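You operate a simulated robot arm through the tools that you are given. There is no shell and no other tool.

Carry out the task below with a simulated robot arm. There is one attempt and no reset: what you move stays moved.

## Task
Smooth the pink board's tile, then brush slip on its other patch.
Fine: wet the smoothing block in the dish first and lay it back where it was; brush in its pot, lid on the slip pot. Set down upright: smoothing block. A coat counts when it lies all over at full strength: go over it till it gets no stronger. What is to be rubbed or washed off counts as gone when no trace of it is left.

Only the result counts: the job must be done as asked and must still hold three seconds after the hand-in. Knocking over, shifting, dropping, spilling or breaking anything else fails it. Lids that push on must go on centred and level and be pressed home; caps that screw on are set level and turned clockwise until they are tight.

## Robot
A 7-joint arm with a two-finger gripper, fixed in place. Base frame: the origin is on the floor under the middle of its stand, x ahead of it, y to its left, z up; the work surface is at about z = 0.92. Units: m, rad, N and s.
With the tool pointing down near the work surface it reaches from about 0.34 to 0.72 m from the base axis. Its first joint turns from -1.152 to 1.152 rad. Payload 2.45 kg.
Tool frame: the origin (TCP) lies between the finger pads and is the grasp point; the fingertips stand 0.026 m ahead of it; z points along the fingers, y is the line along which they close. The gripper opens to 0.096 m; its body begins 0.069 m behind the TCP.
Orientation is that of the tool frame in the base frame, as a unit quaternion [w, x, y, z]. With the fingers straight down and closing along the base's y, the tool's x points along the base's -x, its y along +y and its z along -z.

## Interface
- The arm moves only by the tool nudge_tool. Its argument "commands" is a list of rows, each a list of 7 numbers: the opening, from 0 (shut) to 1 (fully open), then the shift along the base's x, y, z in units of 40 mm (1.0 is 40 mm), then the turn, a rotation vector about the base's x, y, z in units of 6 degrees (1.0 is 6 degrees). In form: [[hand, tx, ty, tz, ax, ay, az], ...]. A call has 1 to 20 rows; each row shifts and turns the commanded pose from where the row before left it. A call with a number of a shift or a turn outside -1 to 1 is refused whole. Rows are played at 5 a second. More than 0.05 m and 0.15 rad between two rows, or a gripper value outside its range, and nothing of the call is played. Where a pose cannot be reached the arm comes as near as it can. A force on the tool above 50 N (or 10 N above the force at the start of the call, whichever is more), or a blocked arm, ends the call early, and 0.2 s more pass. Each finger travels about 0.05 m/s and halts on what it meets, pressing with about 40 N; the grip force reading is that of the motor and also rises with nothing between the fingers. The clock runs only during rows and for 0.2 s after the last one: add rows that do not move to give the fingers time. The reply holds the time, the measured pose of the TCP, the force on the tool along the base axes, the opening and the grip force, in the units named above and with some noise, with the torque about the TCP (base axes, N m) and any sound that the robot's microphone picked up, and new pictures: "pictures" is both (left out), scene, wrist or none.
- Cameras (640 x 400 px; columns grow to the right, rows downward): "scene" is fixed at [0.1608, -0.3848, 1.4345]; the picture's right is [0.84, -0.55, 0.00], its down [-0.25, -0.39, -0.89] and it looks along [0.48, 0.74, -0.46] (base axes); focal length 250 px, centre (320, 200). "wrist" rides on the gripper at [0.082, 0.003, -0.098] in the tool frame; the picture's right is [-0.04, 1.00, 0.00], its down [-0.73, -0.03, -0.68] and it looks along [-0.68, -0.03, 0.73] (tool axes); focal length 256 px, centre (320, 200). There is no depth. A picture from a camera that has moved, and an enlarged one, comes with that camera's place and axes in the base frame and with its lens.
- zoom(camera, box): a new picture of the part [left, top, right, bottom] of that camera's present view, enlarged. The clock stands still meanwhile.
- finish_job(): hands the job in; it is judged then, once.

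Places have to be worked out from the pictures, the camera data and where the tool is seen. Open the gripper and draw the arm clear of the work before you hand the job in, unless the task says otherwise.

The tools are called by a JSON object that holds its "op" and its "data". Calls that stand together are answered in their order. nudge_tool: Moves the arm, as the interface text tells. Its arguments: {"type":"object","properties":{"commands":{"type":"array","items":{"type":"array","items":{"type":"number"}}},"pictures":{"type":"string","enum":["both","scene","wrist","none"]}},"required":["commands"]} The other tools are called the same way: zoom (camera, box) takes an enlarged picture of a part of a camera's view; finish_job () hands the job in.

At the start:

```text
clock: 0.0
eef_pos: [0.3405, -0.0843, 1.3133]
tool_rot: [0.0, 0.0, 1.0, 0.0]
ft_force: [0.5, -0.6, -0.7]
torque: [-0.01, 0.0, -0.01]
grip_width: 0.0962
grasp_force: 0.0
```

scene: 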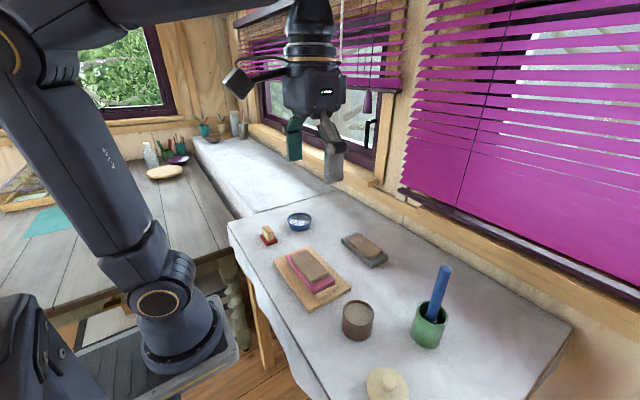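
wrist: 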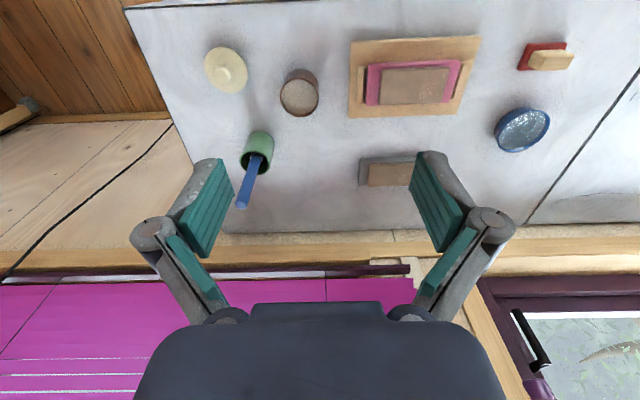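

I'll first look closer at the things on the table: boards, dish, block, pots, brush and lid.

{"op": "zoom", "data": {"camera": "scene", "box": [220, 190, 420, 320]}}

{"op": "zoom", "data": {"camera": "scene", "box": [320, 250, 520, 400]}}

{"op": "zoom", "data": {"camera": "wrist", "box": [330, 20, 600, 200]}}

{"op": "zoom", "data": {"camera": "wrist", "box": [180, 20, 360, 220]}}

```text
3.08 times, centred on (320, 255) of scene
camera zoom: at [0.1608, -0.3848, 1.4345], right [0.84, -0.55, 0.0], down [-0.25, -0.39, -0.89], along [0.48, 0.74, -0.46], focal length 768 px, centre (320, 31)
```

zoom: 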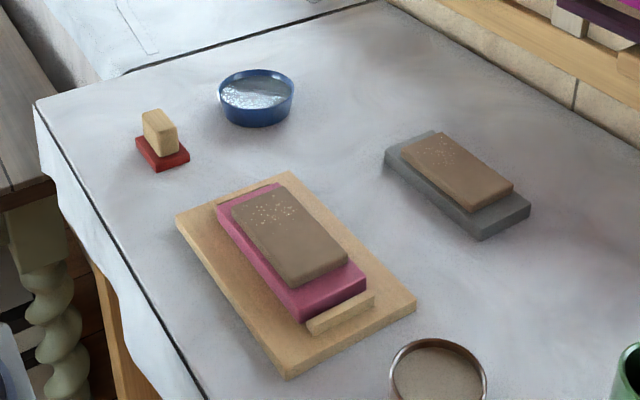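

```text
2.67 times, centred on (420, 325) of scene
camera zoom: at [0.1608, -0.3848, 1.4345], right [0.84, -0.55, 0.0], down [-0.25, -0.39, -0.89], along [0.48, 0.74, -0.46], focal length 665 px, centre (53, -133)
```

zoom: 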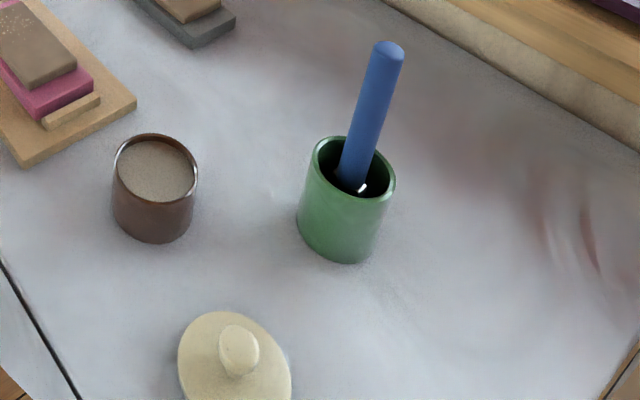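

```text
2.22 times, centred on (465, 110) of wrist
camera zoom: at [0.2582, -0.0807, 1.4121], right [0.04, 1.0, 0.0], down [0.73, -0.03, 0.68], along [0.68, -0.03, -0.73], focal length 569 px, centre (-2, 400)
```

zoom: 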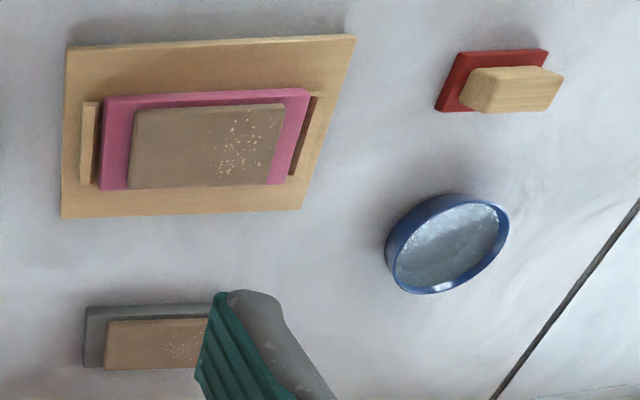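

```text
2.00 times, centred on (270, 120) of wrist
camera zoom: at [0.2582, -0.0807, 1.4121], right [0.04, 1.0, 0.0], down [0.73, -0.03, 0.68], along [0.68, -0.03, -0.73], focal length 512 px, centre (420, 360)
```

zoom: 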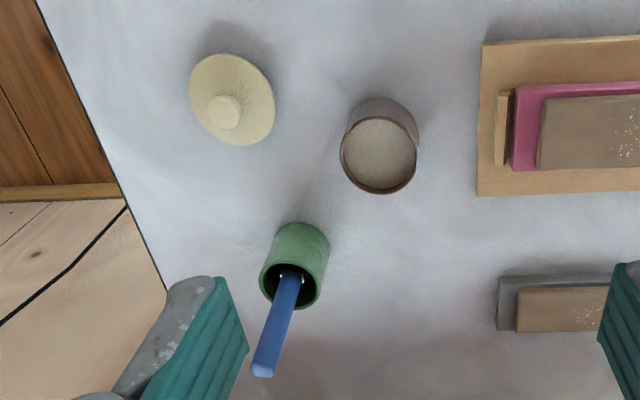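

The block (red base, wood handle) sits at about (0.39, 0.285), the dish at (0.52, 0.31), the tile at (0.42, 0.066), the slip pot at (0.43, -0.123), the brush pot at (0.545, -0.22) and the lid at (0.39, -0.25). I'll move above the block for a closer look.

{"op": "nudge_tool", "data": {"commands": [[1, 0.1, 0.925, -0.5, 0, 0, 0], [1, 0.1, 0.925, -0.5, 0, 0, 0], [1, 0.1, 0.925, -0.5, 0, 0, 0], [1, 0.1, 0.925, -0.5, 0, 0, 0], [1, 0.1, 0.925, -0.5, 0, 0, 0], [1, 0.1, 0.925, -0.5, 0, 0, 0], [1, 0.1, 0.925, -0.5, 0, 0, 0], [1, 0.1, 0.925, -0.5, 0, 0, 0], [1, 0.1, 0.925, -0.5, 0, 0, 0], [1, 0.1, 0.925, -0.5, 0, 0, 0], [1, 0, 0, 0, 0, 0, 0], [1, 0, 0, 0, 0, 0, 0]], "pictures": "both"}}

```text
clock: 2.6
eef_pos: [0.3811, 0.286, 1.111]
tool_rot: [0.001, 0.0, 1.0, -0.001]
ft_force: [0.0, 0.4, 0.5]
torque: [0.0, -0.04, 0.03]
grip_width: 0.0961
grasp_force: 0.1
camera wrist: at [0.299, 0.289, 1.2093], right [0.04, 1.0, 0.0], down [0.73, -0.03, 0.68], along [0.68, -0.03, -0.73], focal length 256 px, centre (320, 200)
```

scene: 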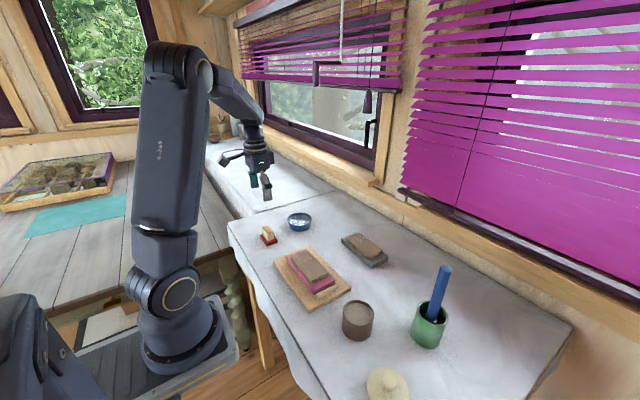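
wrist: 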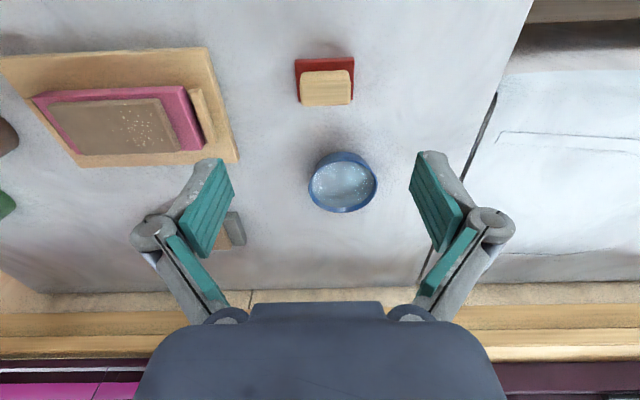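

{"op": "zoom", "data": {"camera": "wrist", "box": [260, 30, 420, 230]}}

{"op": "zoom", "data": {"camera": "wrist", "box": [0, 30, 250, 190]}}

{"op": "zoom", "data": {"camera": "scene", "box": [245, 205, 325, 255]}}

```text
2.00 times, centred on (340, 130) of wrist
camera zoom: at [0.299, 0.289, 1.2093], right [0.04, 1.0, 0.0], down [0.73, -0.03, 0.68], along [0.68, -0.03, -0.73], focal length 512 px, centre (280, 340)
```

zoom: 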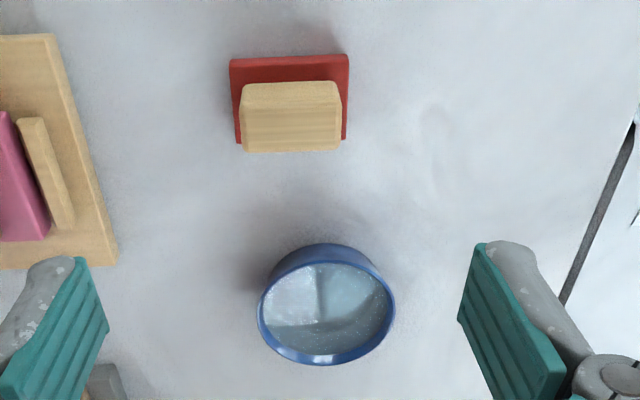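

```text
2.50 times, centred on (125, 110) of wrist
camera zoom: at [0.299, 0.289, 1.2093], right [0.04, 1.0, 0.0], down [0.73, -0.03, 0.68], along [0.68, -0.03, -0.73], focal length 640 px, centre (808, 425)
```

zoom: 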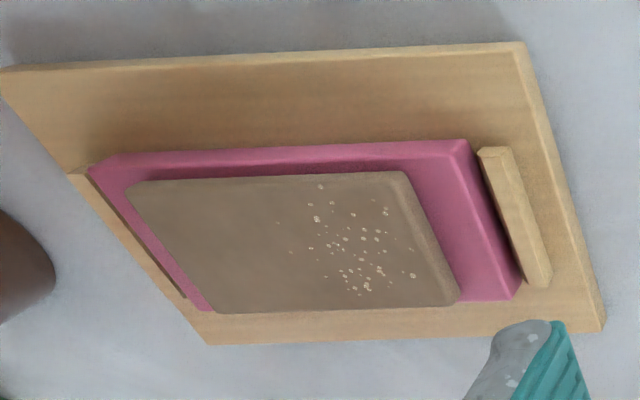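

```text
8.00 times, centred on (285, 230) of scene
camera zoom: at [0.1608, -0.3848, 1.4345], right [0.84, -0.55, 0.0], down [-0.25, -0.39, -0.89], along [0.48, 0.74, -0.46], focal length 1996 px, centre (600, -40)
```

zoom: 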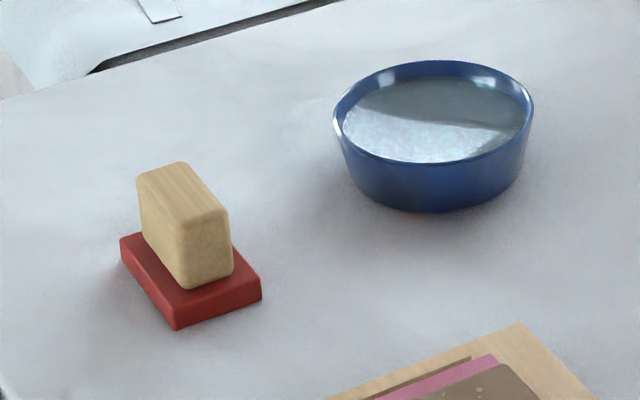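

The block's base spans about x 0.368–0.408 and y 0.261–0.319, with the handle about 22 mm thick in x, 50 mm long in y and its top near z 0.962. I'll turn the hand 90° about z so the fingers close across the handle's thin side, which leaves them clear of the dish rim, then look again.

{"op": "nudge_tool", "data": {"commands": [[1, 0.015, 0.01, 0, 0, 0, 1], [1, 0.015, 0.01, 0, 0, 0, 1], [1, 0.015, 0.01, 0, 0, 0, 1], [1, 0.015, 0.01, 0, 0, 0, 1], [1, 0.015, 0.01, 0, 0, 0, 1], [1, 0.015, 0.01, 0, 0, 0, 1], [1, 0.015, 0.01, 0, 0, 0, 1], [1, 0.015, 0.01, 0, 0, 0, 1], [1, 0.015, 0.01, 0, 0, 0, 1], [1, 0.015, 0.01, 0, 0, 0, 1], [1, 0.015, 0.01, 0, 0, 0, 1], [1, 0.015, 0.01, 0, 0, 0, 1], [1, 0.015, 0.01, 0, 0, 0, 1], [1, 0.015, 0.01, 0, 0, 0, 1], [1, 0.015, 0.01, 0, 0, 0, 1], [1, 0, 0, -0.5, 0, 0, 0], [1, 0, 0, -0.5, 0, 0, 0], [1, 0, 0, 0, 0, 0, 0]], "pictures": "both"}}

```text
clock: 6.4
eef_pos: [0.3889, 0.2904, 1.0722]
tool_rot: [0.0, -0.707, 0.707, 0.0]
ft_force: [0.0, 0.5, -0.3]
torque: [0.01, 0.03, -0.01]
grip_width: 0.0962
grasp_force: 0.0
camera wrist: at [0.3852, 0.2099, 1.171], right [-1.0, 0.04, 0.0], down [0.03, 0.73, 0.68], along [0.03, 0.68, -0.73], focal length 256 px, centre (320, 200)
```

scene: 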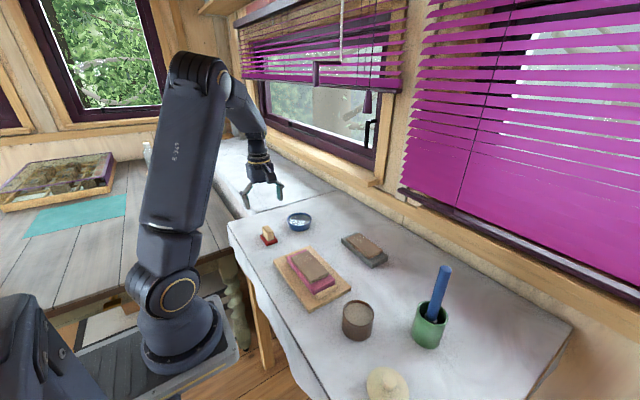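
wrist: 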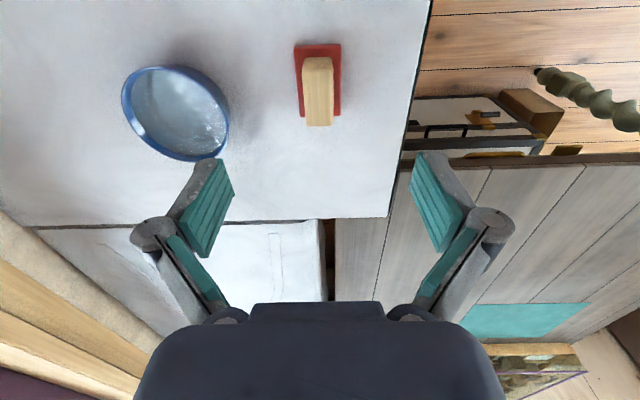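

{"op": "zoom", "data": {"camera": "wrist", "box": [260, 25, 380, 145]}}

{"op": "zoom", "data": {"camera": "wrist", "box": [100, 40, 260, 180]}}

```text
3.33 times, centred on (320, 85) of wrist
camera zoom: at [0.3852, 0.2099, 1.171], right [-1.0, 0.04, 0.0], down [0.03, 0.73, 0.68], along [0.03, 0.68, -0.73], focal length 853 px, centre (320, 583)
```

zoom: 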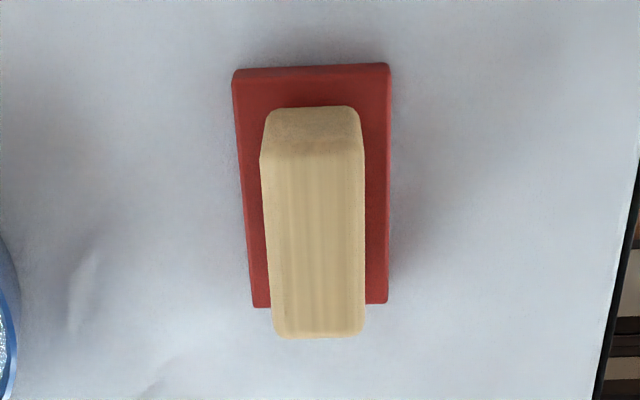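

```text
2.86 times, centred on (180, 110) of wrist
camera zoom: at [0.3852, 0.2099, 1.171], right [-1.0, 0.04, 0.0], down [0.03, 0.73, 0.68], along [0.03, 0.68, -0.73], focal length 731 px, centre (720, 457)
```

zoom: 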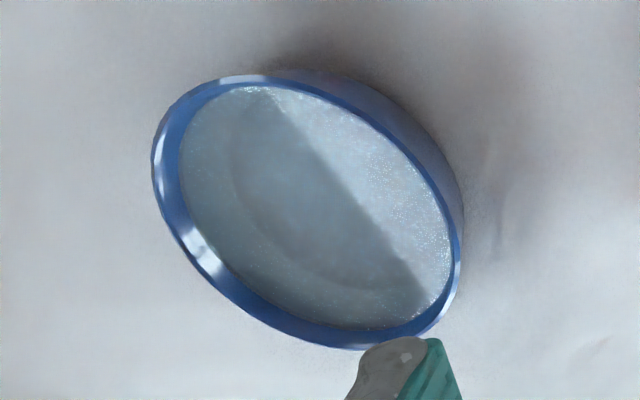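

The handle is centred at about (0.390, 0.2915) and is about 24 mm thick in x. I'll narrow the fingers and lower around the handle with the fingertips just above the red base.

{"op": "nudge_tool", "data": {"commands": [[0.6, 0.025, 0.01, -0.3, 0, 0, 0], [0.6, 0, 0, -0.6, 0, 0, 0], [0.6, 0, 0, -0.6, 0, 0, 0], [0.6, 0, 0, -0.6, 0, 0, 0], [0.6, 0, 0, 0, 0, 0, 0], [0.6, 0, 0, 0, 0, 0, 0]], "pictures": "both"}}

```text
clock: 7.8
eef_pos: [0.3902, 0.2902, 0.986]
tool_rot: [0.0, -0.707, 0.707, -0.001]
ft_force: [0.3, 0.1, -1.0]
torque: [-0.01, -0.01, 0.0]
grip_width: 0.0577
grasp_force: 0.0
camera wrist: at [0.3869, 0.2093, 1.085], right [-1.0, 0.04, 0.0], down [0.03, 0.73, 0.68], along [0.03, 0.68, -0.73], focal length 256 px, centre (320, 200)
```

scene: 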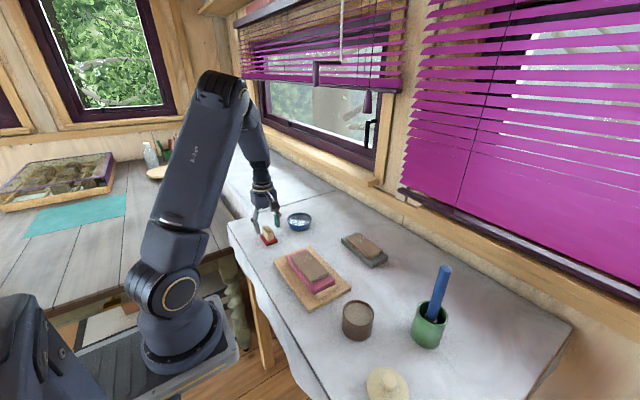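
wrist: 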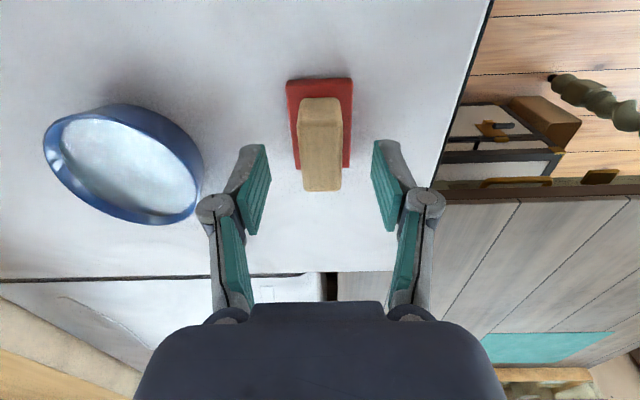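

The fingers straddle the handle and are centred on it. I'll lower the last 23 mm and close.

{"op": "nudge_tool", "data": {"commands": [[0.6, 0, 0.02, -0.3, 0, 0, 0], [0.6, 0, 0, -0.25, 0, 0, 0], [0.6, 0, 0, 0, 0, 0, 0]], "pictures": "both"}}

```text
clock: 8.6
eef_pos: [0.3906, 0.2919, 0.9664]
tool_rot: [0.0, 0.707, -0.707, 0.0]
ft_force: [-0.1, -0.4, -0.2]
torque: [-0.01, -0.02, 0.02]
grip_width: 0.0574
grasp_force: 0.1
camera wrist: at [0.3867, 0.211, 1.0648], right [-1.0, 0.04, 0.0], down [0.03, 0.73, 0.68], along [0.03, 0.68, -0.73], focal length 256 px, centre (320, 200)
```

scene: 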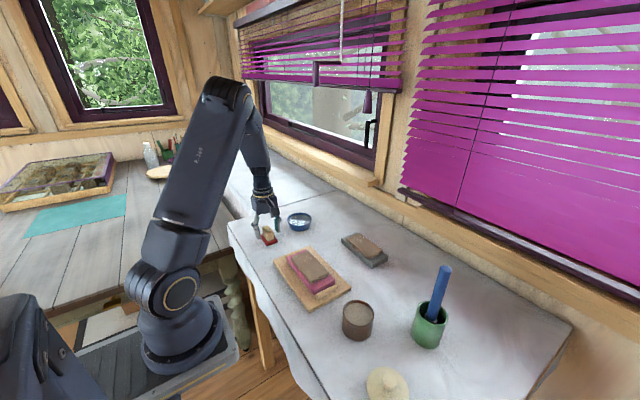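
wrist: 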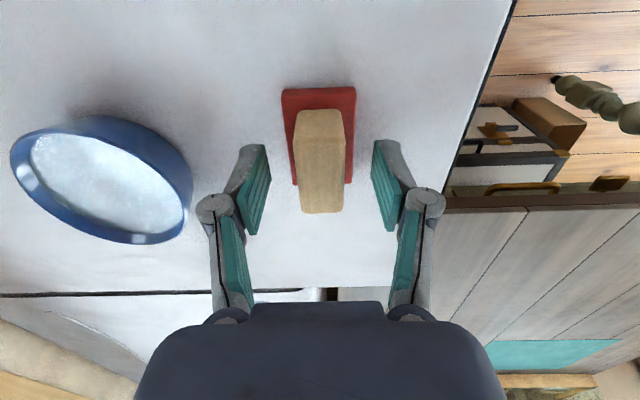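

The hand is in position around the handle, so I'll close the fingers and hold.

{"op": "nudge_tool", "data": {"commands": [[0.4, 0, 0, 0, 0, 0, 0], [0.2, 0, 0, 0, 0, 0, 0], [0.1, 0, 0, 0, 0, 0, 0], [0.0, 0, 0, 0, 0, 0, 0], [0.0, 0, 0, 0, 0, 0, 0], [0.0, 0, 0, 0, 0, 0, 0]], "pictures": "both"}}

{"op": "zoom", "data": {"camera": "scene", "box": [235, 180, 325, 260]}}

```text
clock: 10.0
eef_pos: [0.3901, 0.2922, 0.9659]
tool_rot: [0.0, 0.707, -0.707, -0.001]
ft_force: [0.5, 0.3, 0.7]
torque: [0.0, 0.01, 0.01]
grip_width: 0.0227
grasp_force: 40.5
camera wrist: at [0.3867, 0.211, 1.0648], right [-1.0, 0.04, 0.0], down [0.03, 0.73, 0.68], along [0.03, 0.68, -0.73], focal length 256 px, centre (320, 200)
```

scene: 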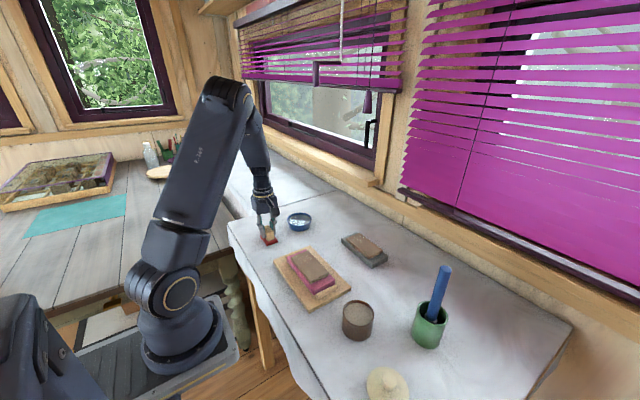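
wrist: 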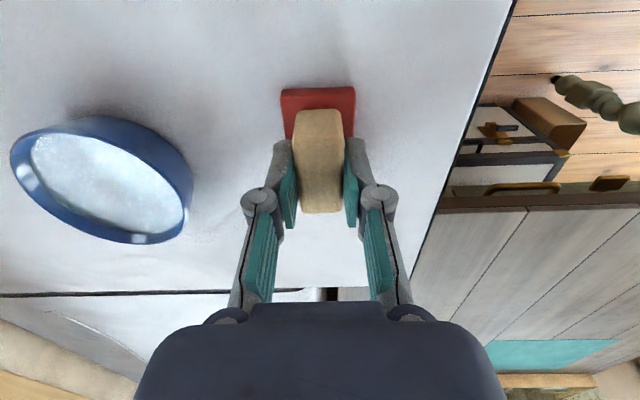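

```text
5.00 times, centred on (280, 220) of scene
camera zoom: at [0.1608, -0.3848, 1.4345], right [0.84, -0.55, 0.0], down [-0.25, -0.39, -0.89], along [0.48, 0.74, -0.46], focal length 1247 px, centre (520, 100)
```

zoom: 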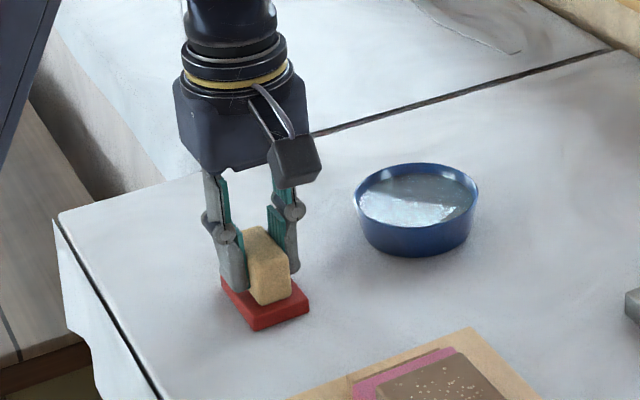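

The block is gripped (opening 22.7 mm, 40 N). I'll lift it straight up 80 mm, then go toward the dish but stop short of it to measure its place.

{"op": "nudge_tool", "data": {"commands": [[0, 0, 0, 0.5, 0, 0, 0], [0, 0, 0, 0.5, 0, 0, 0], [0, 0, 0, 0.5, 0, 0, 0], [0, 0, 0, 0.5, 0, 0, 0], [0, 0.8, -0.3, 0, 0, 0, 0], [0, 0.8, -0.3, 0, 0, 0, 0], [0, 0.8, -0.3, 0, 0, 0, 0], [0, 0.8, -0.1, 0, 0, 0, 0], [0, 0, 0, 0, 0, 0, 0], [0, 0, 0, 0, 0, 0, 0]], "pictures": "both"}}

{"op": "zoom", "data": {"camera": "wrist", "box": [220, 50, 420, 230]}}

{"op": "zoom", "data": {"camera": "scene", "box": [245, 160, 345, 260]}}

```text
clock: 12.2
eef_pos: [0.5209, 0.2569, 1.0464]
tool_rot: [0.0, -0.707, 0.708, 0.0]
ft_force: [0.0, 0.4, -0.1]
torque: [-0.01, -0.01, 0.0]
grip_width: 0.0
grasp_force: 28.7
camera wrist: at [0.516, 0.1762, 1.1454], right [-1.0, 0.04, 0.0], down [0.03, 0.73, 0.68], along [0.03, 0.68, -0.73], focal length 256 px, centre (320, 200)
```

scene: 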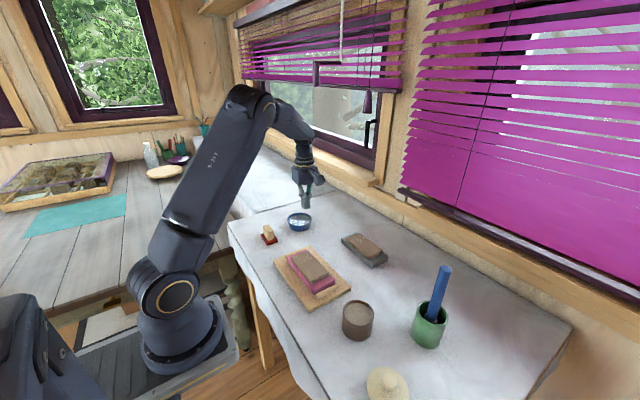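
wrist: 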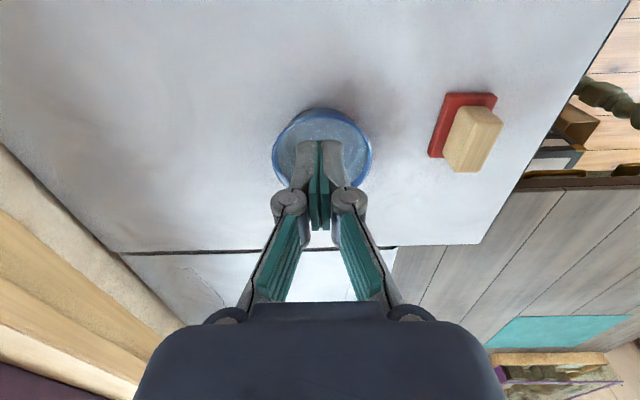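

```text
2.22 times, centred on (320, 140) of wrist
camera zoom: at [0.516, 0.1762, 1.1454], right [-1.0, 0.04, 0.0], down [0.03, 0.73, 0.68], along [0.03, 0.68, -0.73], focal length 569 px, centre (320, 333)
```

zoom: 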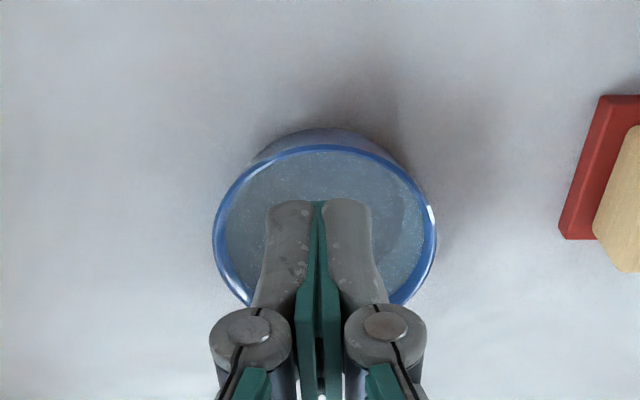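

```text
4.00 times, centred on (295, 210) of scene
camera zoom: at [0.1608, -0.3848, 1.4345], right [0.84, -0.55, 0.0], down [-0.25, -0.39, -0.89], along [0.48, 0.74, -0.46], focal length 998 px, centre (420, 160)
```

zoom: 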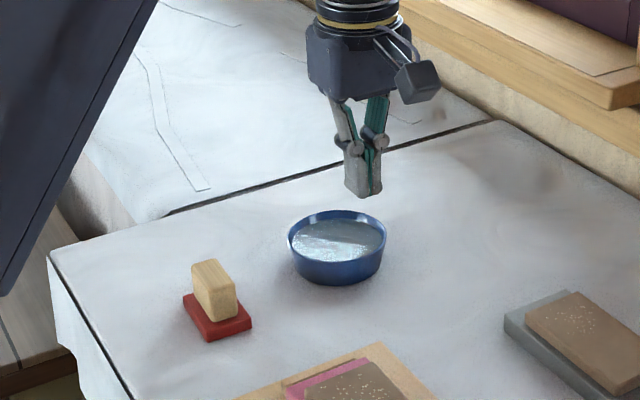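

The fingers closed fully: they slipped off the handle, and the block seems to be standing where it was. I'll let the arm settle and check the block before I try again.

{"op": "nudge_tool", "data": {"commands": [[0, 0, 0, 0, 0, 0, 0], [0, 0, 0, 0, 0, 0, 0]], "pictures": "wrist"}}

{"op": "zoom", "data": {"camera": "scene", "box": [245, 205, 325, 255]}}

{"op": "zoom", "data": {"camera": "wrist", "box": [400, 70, 530, 190]}}

```text
clock: 12.8
eef_pos: [0.5193, 0.2574, 1.0462]
tool_rot: [0.0, -0.707, 0.707, 0.0]
ft_force: [-0.3, 0.6, 0.9]
torque: [0.04, 0.0, -0.03]
grip_width: 0.0
grasp_force: 28.3
camera wrist: at [0.5158, 0.1763, 1.1455], right [-1.0, 0.04, 0.0], down [0.03, 0.73, 0.68], along [0.03, 0.68, -0.73], focal length 256 px, centre (320, 200)
```

wrist: 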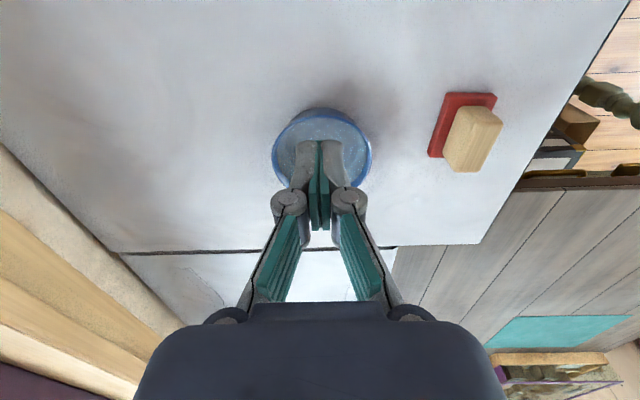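

```text
8.00 times, centred on (285, 230) of scene
camera zoom: at [0.1608, -0.3848, 1.4345], right [0.84, -0.55, 0.0], down [-0.25, -0.39, -0.89], along [0.48, 0.74, -0.46], focal length 1996 px, centre (600, -40)
```

zoom: 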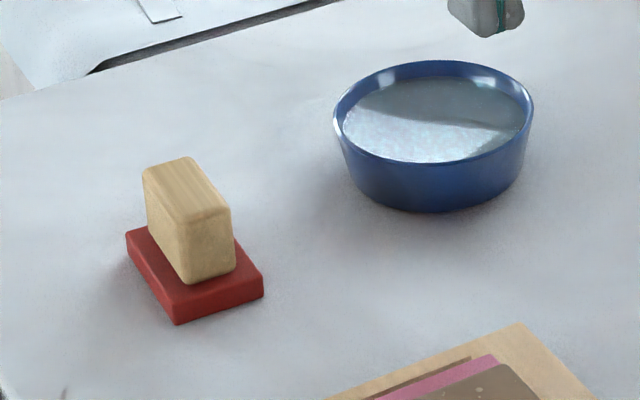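

```text
3.33 times, centred on (465, 130) of wrist
camera zoom: at [0.5158, 0.1763, 1.1455], right [-1.0, 0.04, 0.0], down [0.03, 0.73, 0.68], along [0.03, 0.68, -0.73], focal length 853 px, centre (-163, 433)
```

zoom: 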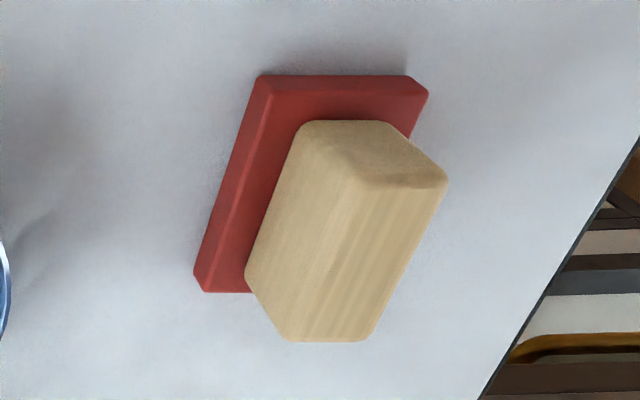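

The block moved about 2–4 mm and is still upright. I'll go back above it with the fingers open and measure it again.

{"op": "nudge_tool", "data": {"commands": [[0.3, -0.8, 0.22, 0.3, 0, 0, 0], [0.6, -0.8, 0.22, 0.3, 0, 0, 0], [0.6, -0.8, 0.22, 0, 0, 0, 0], [0.6, -0.8, 0.22, 0, 0, 0, 0], [0.6, 0, 0, 0, 0, 0, 0], [0.6, 0, 0, 0, 0, 0, 0], [0.6, 0, 0, 0, 0, 0, 0]], "pictures": "wrist"}}

{"op": "zoom", "data": {"camera": "wrist", "box": [260, 25, 380, 145]}}

```text
clock: 14.4
eef_pos: [0.3911, 0.2887, 1.0688]
tool_rot: [0.0, 0.707, -0.707, 0.0]
ft_force: [0.5, -0.2, 0.0]
torque: [-0.01, -0.01, -0.03]
grip_width: 0.0578
grasp_force: 0.1
camera wrist: at [0.3876, 0.2074, 1.1686], right [-1.0, 0.04, 0.0], down [0.03, 0.73, 0.68], along [0.03, 0.68, -0.73], focal length 256 px, centre (320, 200)
```

wrist: 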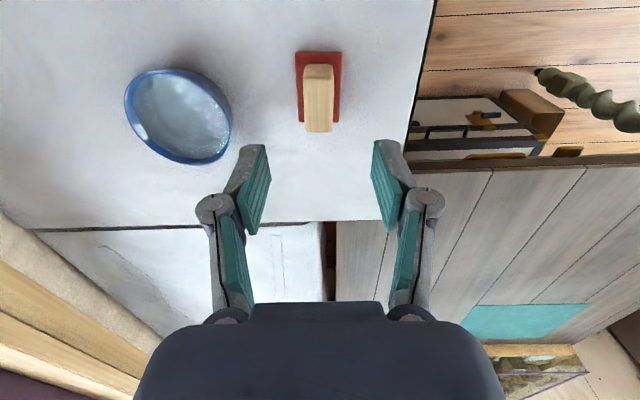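

```text
3.33 times, centred on (320, 85) of wrist
camera zoom: at [0.3876, 0.2074, 1.1686], right [-1.0, 0.04, 0.0], down [0.03, 0.73, 0.68], along [0.03, 0.68, -0.73], focal length 853 px, centre (320, 583)
```

zoom: 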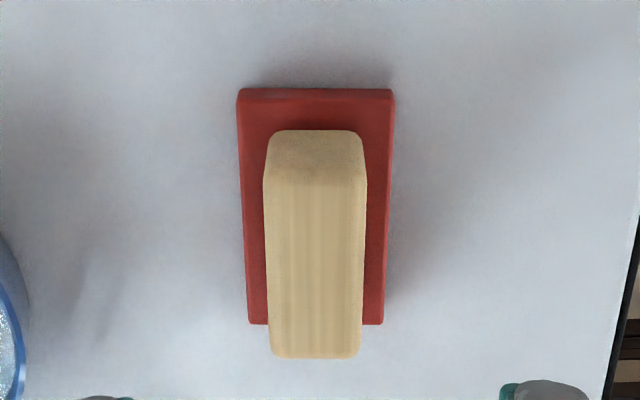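

The block's centre is now about (0.3927, 0.2926), turned about 2°, and still upright. I'll lower a little deeper than before, close, then lift only 4 mm as a test.

{"op": "nudge_tool", "data": {"commands": [[0.6, 0.04, 0.09, -0.9, 0, 0, 0], [0.6, 0, 0, -0.9, 0, 0, 0], [0.6, 0, 0, -0.5, 0, 0, 0], [0.6, 0, 0, -0.25, 0, 0, 0], [0.6, 0, 0, -0.1, 0, 0, 0], [0.6, 0, 0, 0, 0, 0, 0], [0.6, 0, 0, 0, 0, 0, 0]], "pictures": "wrist"}}

```text
clock: 16.0
eef_pos: [0.3942, 0.2921, 0.9648]
tool_rot: [0.0, 0.707, -0.707, -0.001]
ft_force: [0.0, -1.1, 0.3]
torque: [-0.02, 0.0, 0.01]
grip_width: 0.0574
grasp_force: 0.1
camera wrist: at [0.3894, 0.2116, 1.0643], right [-1.0, 0.04, 0.0], down [0.03, 0.73, 0.68], along [0.03, 0.68, -0.73], focal length 256 px, centre (320, 200)
```

wrist: 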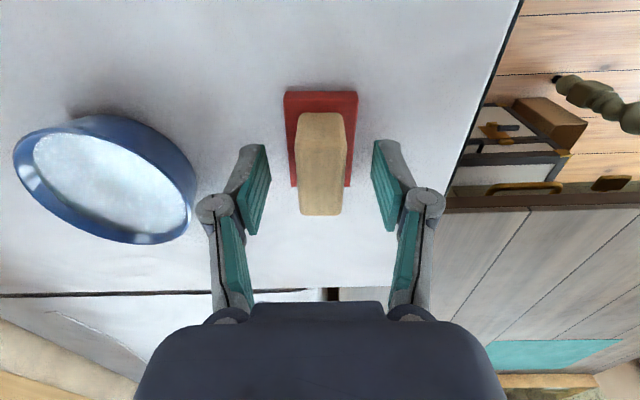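

{"op": "nudge_tool", "data": {"commands": [[0.6, -0.02, 0, -0.06, 0, 0, 0], [0.6, 0, 0, -0.05, 0, 0, 0], [0.4, 0, 0, 0, 0, 0, 0], [0.2, 0, 0, 0, 0, 0, 0], [0.0, 0, 0, 0, 0, 0, 0], [0.0, 0, 0, 0, 0, 0, 0], [0.0, 0, 0, 0, 0, 0, 0], [0.0, 0, 0, 0, 0, 0, 0]], "pictures": "wrist"}}

{"op": "zoom", "data": {"camera": "wrist", "box": [240, 80, 400, 240]}}

{"op": "zoom", "data": {"camera": "scene", "box": [245, 205, 305, 250]}}

```text
clock: 17.8
eef_pos: [0.3918, 0.2921, 0.961]
tool_rot: [0.0, -0.707, 0.707, 0.0]
ft_force: [-0.6, 0.2, -0.2]
torque: [-0.02, 0.02, 0.0]
grip_width: 0.0227
grasp_force: 40.0
camera wrist: at [0.389, 0.2116, 1.0603], right [-1.0, 0.04, 0.0], down [0.03, 0.73, 0.68], along [0.03, 0.68, -0.73], focal length 256 px, centre (320, 200)
```

wrist: 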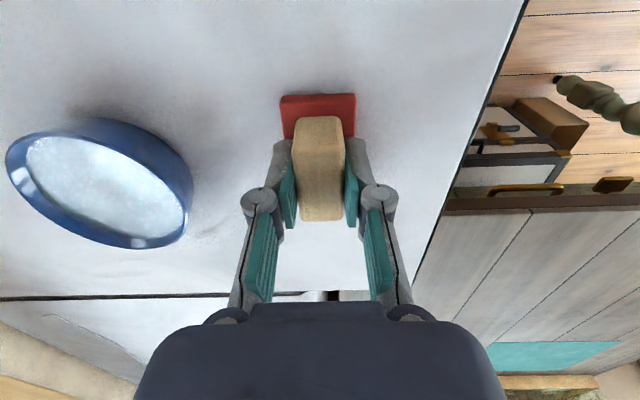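

```text
2.50 times, centred on (320, 160) of wrist
camera zoom: at [0.389, 0.2116, 1.0603], right [-1.0, 0.04, 0.0], down [0.03, 0.73, 0.68], along [0.03, 0.68, -0.73], focal length 640 px, centre (320, 300)
```

zoom: 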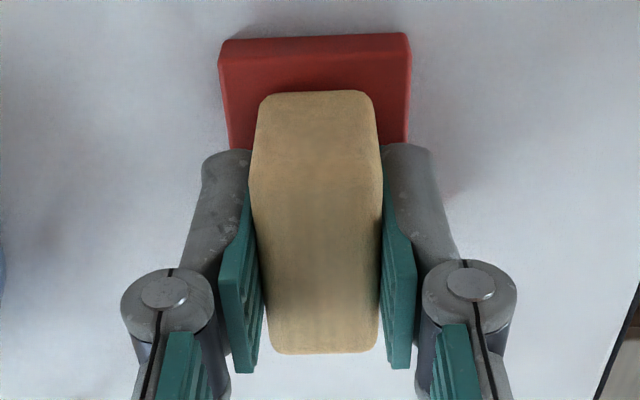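

```text
8.89 times, centred on (275, 228) of scene
camera zoom: at [0.1608, -0.3848, 1.4345], right [0.84, -0.55, 0.0], down [-0.25, -0.39, -0.89], along [0.48, 0.74, -0.46], focal length 2218 px, centre (720, -44)
```

zoom: 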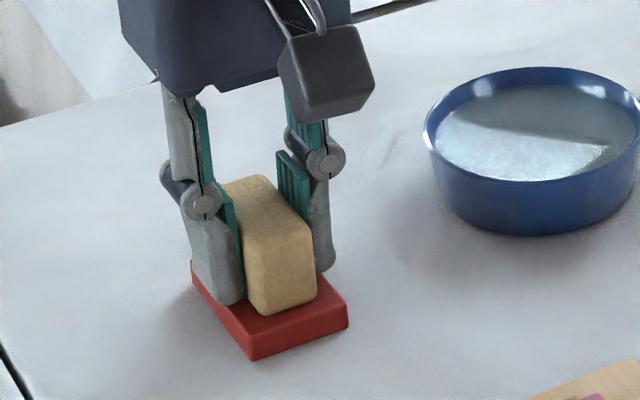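

The grip again reads 22.7 mm and 40 N. I'll lift slowly by 6 mm in small steps and check the width and the forces.

{"op": "nudge_tool", "data": {"commands": [[0.0, 0, 0, 0.05, 0, 0, 0], [0.0, 0, 0, 0.05, 0, 0, 0], [0.0, 0, 0, 0.05, 0, 0, 0], [0, 0, 0, 0, 0, 0, 0], [0, 0, 0, 0, 0, 0, 0]], "pictures": "wrist"}}

{"op": "zoom", "data": {"camera": "scene", "box": [245, 205, 305, 250]}}

```text
clock: 19.0
eef_pos: [0.3909, 0.2917, 0.9663]
tool_rot: [0.0, 0.707, -0.707, 0.0]
ft_force: [0.3, -0.1, 0.4]
torque: [0.02, -0.03, 0.02]
grip_width: 0.0228
grasp_force: 40.0
camera wrist: at [0.3875, 0.2096, 1.0658], right [-1.0, 0.04, 0.0], down [0.03, 0.73, 0.68], along [0.03, 0.68, -0.73], focal length 256 px, centre (320, 200)
```

wrist: 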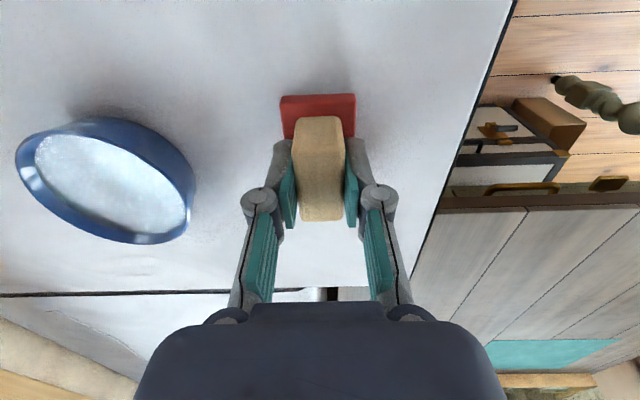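

```text
8.89 times, centred on (275, 228) of scene
camera zoom: at [0.1608, -0.3848, 1.4345], right [0.84, -0.55, 0.0], down [-0.25, -0.39, -0.89], along [0.48, 0.74, -0.46], focal length 2218 px, centre (720, -44)
```

zoom: 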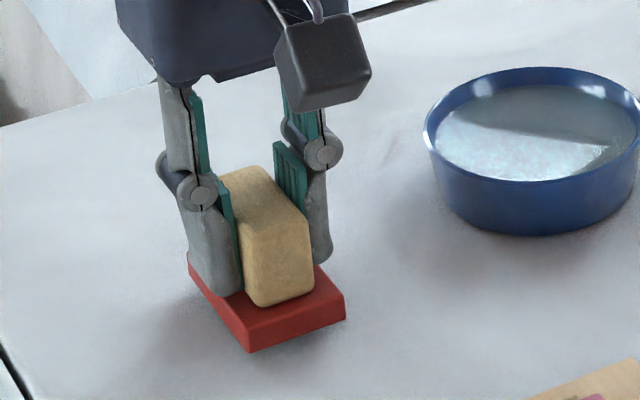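

This time the block rose with the hand and its pose relative to the fingers didn't change. I'll keep lifting slowly.

{"op": "nudge_tool", "data": {"commands": [[0.0, 0, 0, 0.1, 0, 0, 0], [0.0, 0, 0, 0.15, 0, 0, 0], [0.0, 0, 0, 0.2, 0, 0, 0], [0.0, 0, 0, 0.2, 0, 0, 0], [0.0, 0, 0, 0.2, 0, 0, 0], [0.0, 0, 0, 0.2, 0, 0, 0], [0.0, 0, 0, 0.15, 0, 0, 0], [0.0, 0, 0, 0.1, 0, 0, 0], [0, 0, 0, 0, 0, 0, 0]], "pictures": "wrist"}}

{"op": "zoom", "data": {"camera": "scene", "box": [235, 180, 325, 260]}}

```text
clock: 21.0
eef_pos: [0.3893, 0.2906, 1.018]
tool_rot: [0.0, -0.707, 0.708, 0.0]
ft_force: [1.1, 0.3, -0.4]
torque: [-0.03, -0.01, -0.01]
grip_width: 0.0227
grasp_force: 39.5
camera wrist: at [0.3866, 0.2099, 1.1174], right [-1.0, 0.04, 0.0], down [0.03, 0.73, 0.68], along [0.03, 0.68, -0.73], focal length 256 px, centre (320, 200)
```

wrist: 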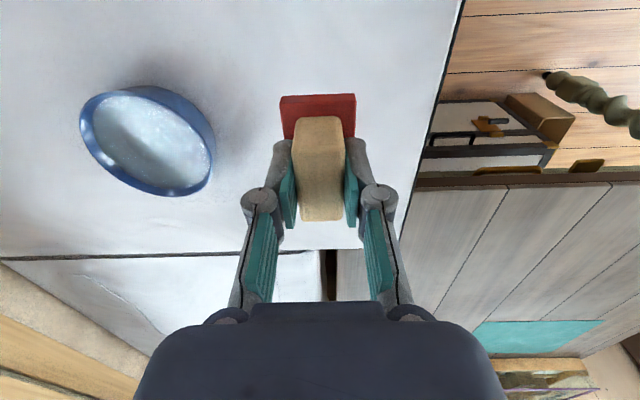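

```text
5.00 times, centred on (280, 220) of scene
camera zoom: at [0.1608, -0.3848, 1.4345], right [0.84, -0.55, 0.0], down [-0.25, -0.39, -0.89], along [0.48, 0.74, -0.46], focal length 1247 px, centre (520, 100)
```

zoom: 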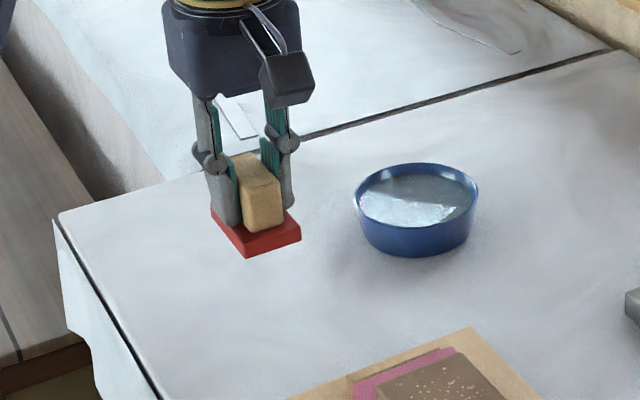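

The block is held firmly. I'll measure the dish from here.

{"op": "zoom", "data": {"camera": "wrist", "box": [60, 70, 230, 210]}}

```text
2.86 times, centred on (145, 140) of wrist
camera zoom: at [0.3866, 0.2099, 1.1174], right [-1.0, 0.04, 0.0], down [0.03, 0.73, 0.68], along [0.03, 0.68, -0.73], focal length 731 px, centre (820, 371)
```

zoom: 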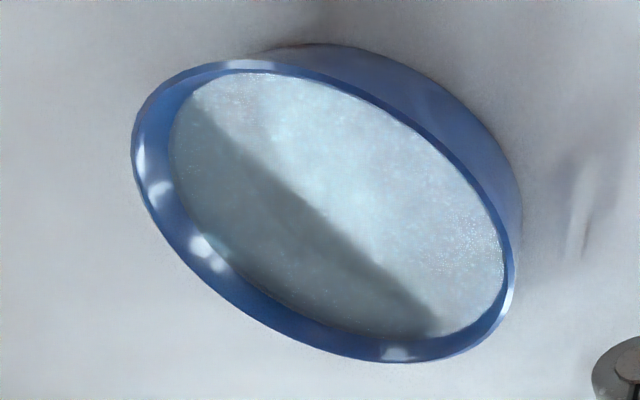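

The dish centre comes out at about (0.5185, 0.3086), with an outer radius near 44 mm and the rim near z 0.955. I'll carry the block slowly to just above it with about 25 mm clearance.

{"op": "nudge_tool", "data": {"commands": [[0, 0.1, 0.03, 0.05, 0, 0, 0], [0, 0.2, 0.04, 0.05, 0, 0, 0], [0, 0.3, 0.04, 0.05, 0, 0, 0], [0, 0.35, 0.04, 0.05, 0, 0, 0], [0, 0.4, 0.04, 0, 0, 0, 0], [0, 0.4, 0.04, 0, 0, 0, 0], [0, 0.4, 0.04, 0, 0, 0, 0], [0, 0.35, 0.04, 0, 0, 0, 0], [0, 0.3, 0.04, 0, 0, 0, 0], [0, 0.2, 0.04, 0, 0, 0, 0], [0, 0.15, 0.03, 0, 0, 0, 0], [0, 0.075, 0.03, 0, 0, 0, 0], [0, 0, 0, 0, 0, 0, 0], [0, 0, 0, 0, 0, 0, 0]], "pictures": "both"}}

{"op": "zoom", "data": {"camera": "wrist", "box": [230, 70, 410, 230]}}

{"op": "zoom", "data": {"camera": "scene", "box": [265, 185, 335, 245]}}

```text
clock: 24.0
eef_pos: [0.5199, 0.3108, 1.0269]
tool_rot: [0.0, 0.708, -0.707, 0.0]
ft_force: [0.1, -0.3, -1.4]
torque: [0.0, 0.0, 0.02]
grip_width: 0.0227
grasp_force: 39.8
camera wrist: at [0.5157, 0.2289, 1.1253], right [-1.0, 0.04, 0.0], down [0.03, 0.73, 0.68], along [0.03, 0.68, -0.73], focal length 256 px, centre (320, 200)
```

scene: 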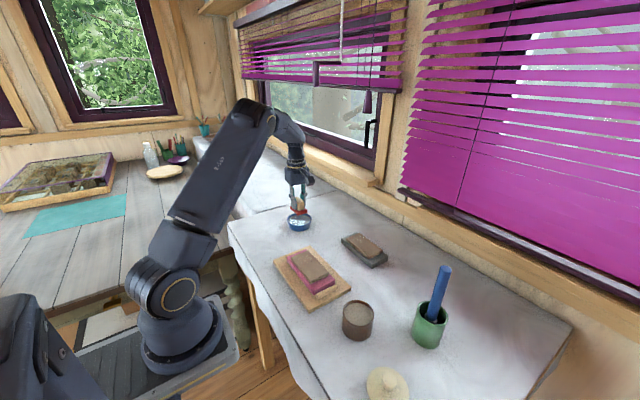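
wrist: 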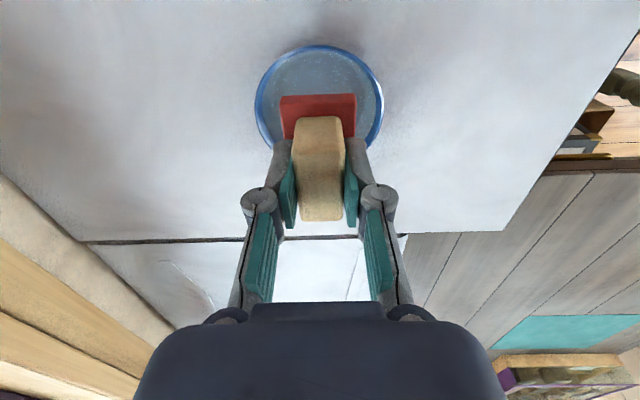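

```text
2.50 times, centred on (320, 150) of wrist
camera zoom: at [0.5157, 0.2289, 1.1253], right [-1.0, 0.04, 0.0], down [0.03, 0.73, 0.68], along [0.03, 0.68, -0.73], focal length 640 px, centre (320, 325)
```

zoom: 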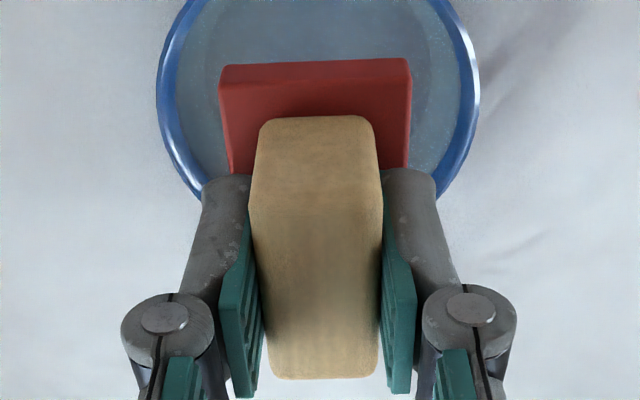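

```text
6.67 times, centred on (300, 215) of scene
camera zoom: at [0.1608, -0.3848, 1.4345], right [0.84, -0.55, 0.0], down [-0.25, -0.39, -0.89], along [0.48, 0.74, -0.46], focal length 1663 px, centre (453, 100)
```

zoom: 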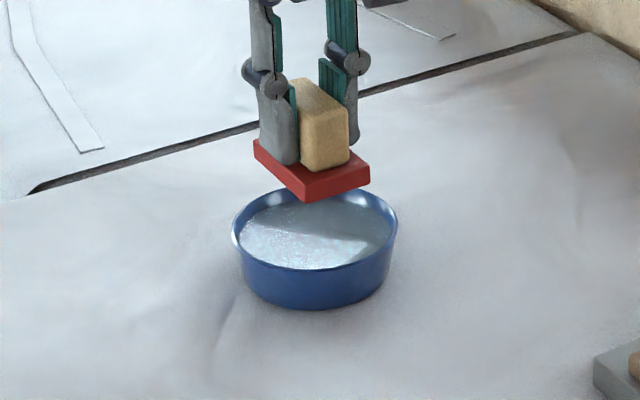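

The block sits centred over the dish to within about 1 mm, and combining both views puts the rim at about z 0.950 with the water about 7 mm below it. I'll lower slowly so the underside goes about 5 mm into the water, then hold.

{"op": "nudge_tool", "data": {"commands": [[0, 0, -0.02, -0.2, 0, 0, 0], [0, 0, 0, -0.2, 0, 0, 0], [0, 0, 0, -0.2, 0, 0, 0], [0, 0, 0, -0.2, 0, 0, 0], [0, 0, 0, -0.15, 0, 0, 0], [0, 0, 0, -0.1, 0, 0, 0], [0, 0, 0, 0, 0, 0, 0], [0, 0, 0, 0, 0, 0, 0]], "pictures": "both"}}

{"op": "zoom", "data": {"camera": "wrist", "box": [230, 70, 410, 230]}}

{"op": "zoom", "data": {"camera": "scene", "box": [265, 185, 335, 245]}}

```text
clock: 25.8
eef_pos: [0.5205, 0.3094, 0.9854]
tool_rot: [0.0, -0.707, 0.707, -0.001]
ft_force: [-0.8, -2.5, 6.6]
torque: [-0.09, 0.06, -0.02]
grip_width: 0.0224
grasp_force: 39.5
camera wrist: at [0.5167, 0.228, 1.0841], right [-1.0, 0.04, 0.0], down [0.03, 0.73, 0.68], along [0.03, 0.68, -0.73], focal length 256 px, centre (320, 200)
```

scene: 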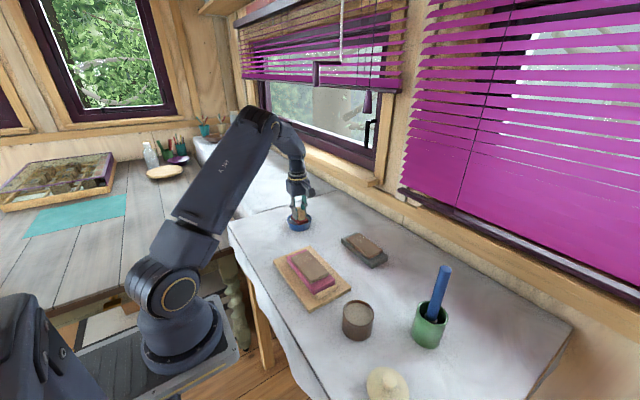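
wrist: 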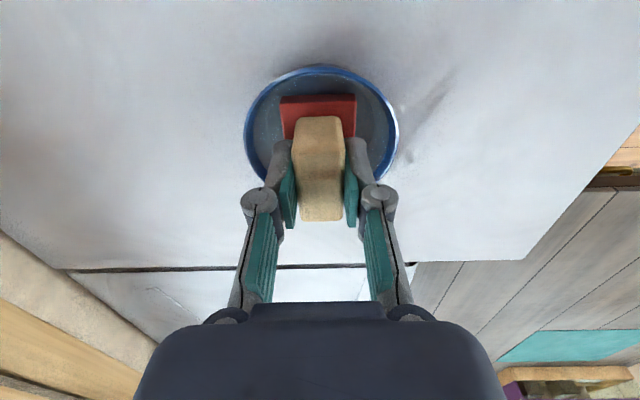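

```text
2.50 times, centred on (320, 150) of wrist
camera zoom: at [0.5167, 0.228, 1.0841], right [-1.0, 0.04, 0.0], down [0.03, 0.73, 0.68], along [0.03, 0.68, -0.73], focal length 640 px, centre (320, 325)
```

zoom: 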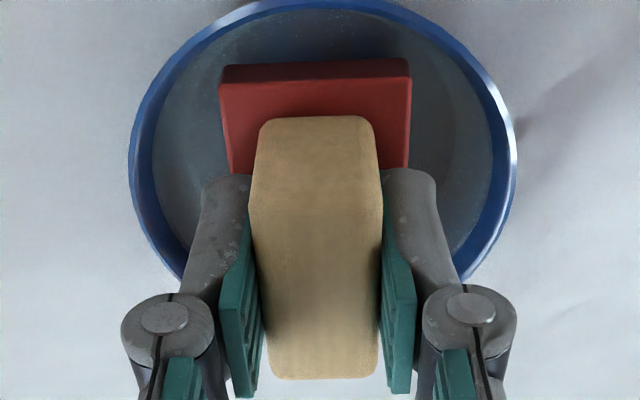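

```text
6.67 times, centred on (300, 215) of scene
camera zoom: at [0.1606, -0.385, 1.4345], right [0.84, -0.55, 0.0], down [-0.25, -0.39, -0.89], along [0.48, 0.74, -0.46], focal length 1663 px, centre (453, 100)
```

zoom: 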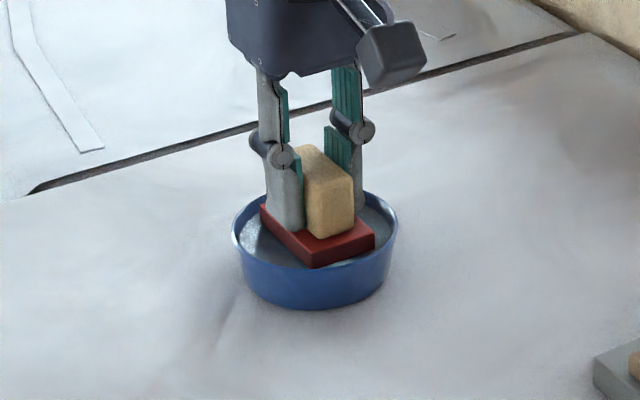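

The readings show about 6.6 N upward, so the underside is touching something in the dish, and the red base looks darker. I'll go 1.5 mm lower, hold briefly, and see how the force answers.

{"op": "nudge_tool", "data": {"commands": [[0, 0, 0, -0.04, 0, 0, 0], [0, 0, 0, 0, 0, 0, 0], [0, 0, 0, 0, 0, 0, 0], [0, 0, 0, 0, 0, 0, 0]], "pictures": "wrist"}}

{"op": "zoom", "data": {"camera": "scene", "box": [280, 200, 320, 235]}}

```text
clock: 26.8
eef_pos: [0.5189, 0.3094, 0.9841]
tool_rot: [0.003, -0.707, 0.708, -0.002]
ft_force: [-0.2, -2.2, 30.9]
torque: [-0.18, 0.03, 0.0]
grip_width: 0.023
grasp_force: 40.0
camera wrist: at [0.5164, 0.2279, 1.0834], right [-1.0, 0.04, 0.0], down [0.03, 0.73, 0.68], along [0.03, 0.68, -0.73], focal length 256 px, centre (320, 200)
```

wrist: 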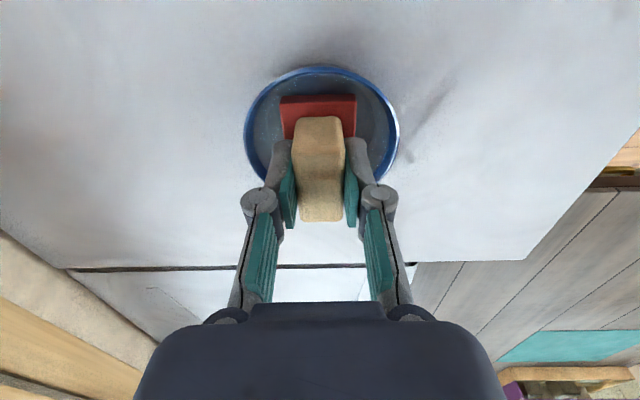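

```text
11.43 times, centred on (300, 218) of scene
camera zoom: at [0.1603, -0.3852, 1.4344], right [0.84, -0.55, 0.0], down [-0.25, -0.39, -0.89], along [0.48, 0.74, -0.46], focal length 2851 px, centre (549, 0)
```

zoom: 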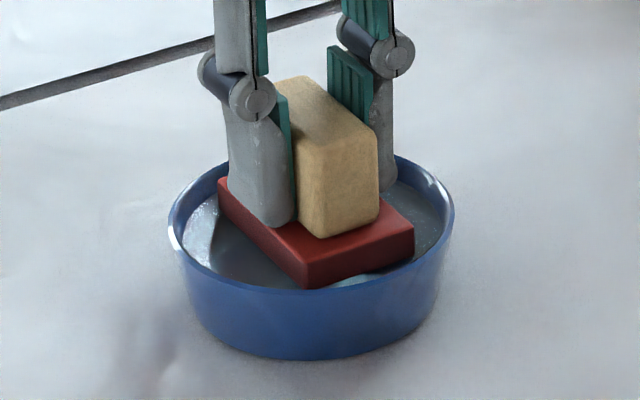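

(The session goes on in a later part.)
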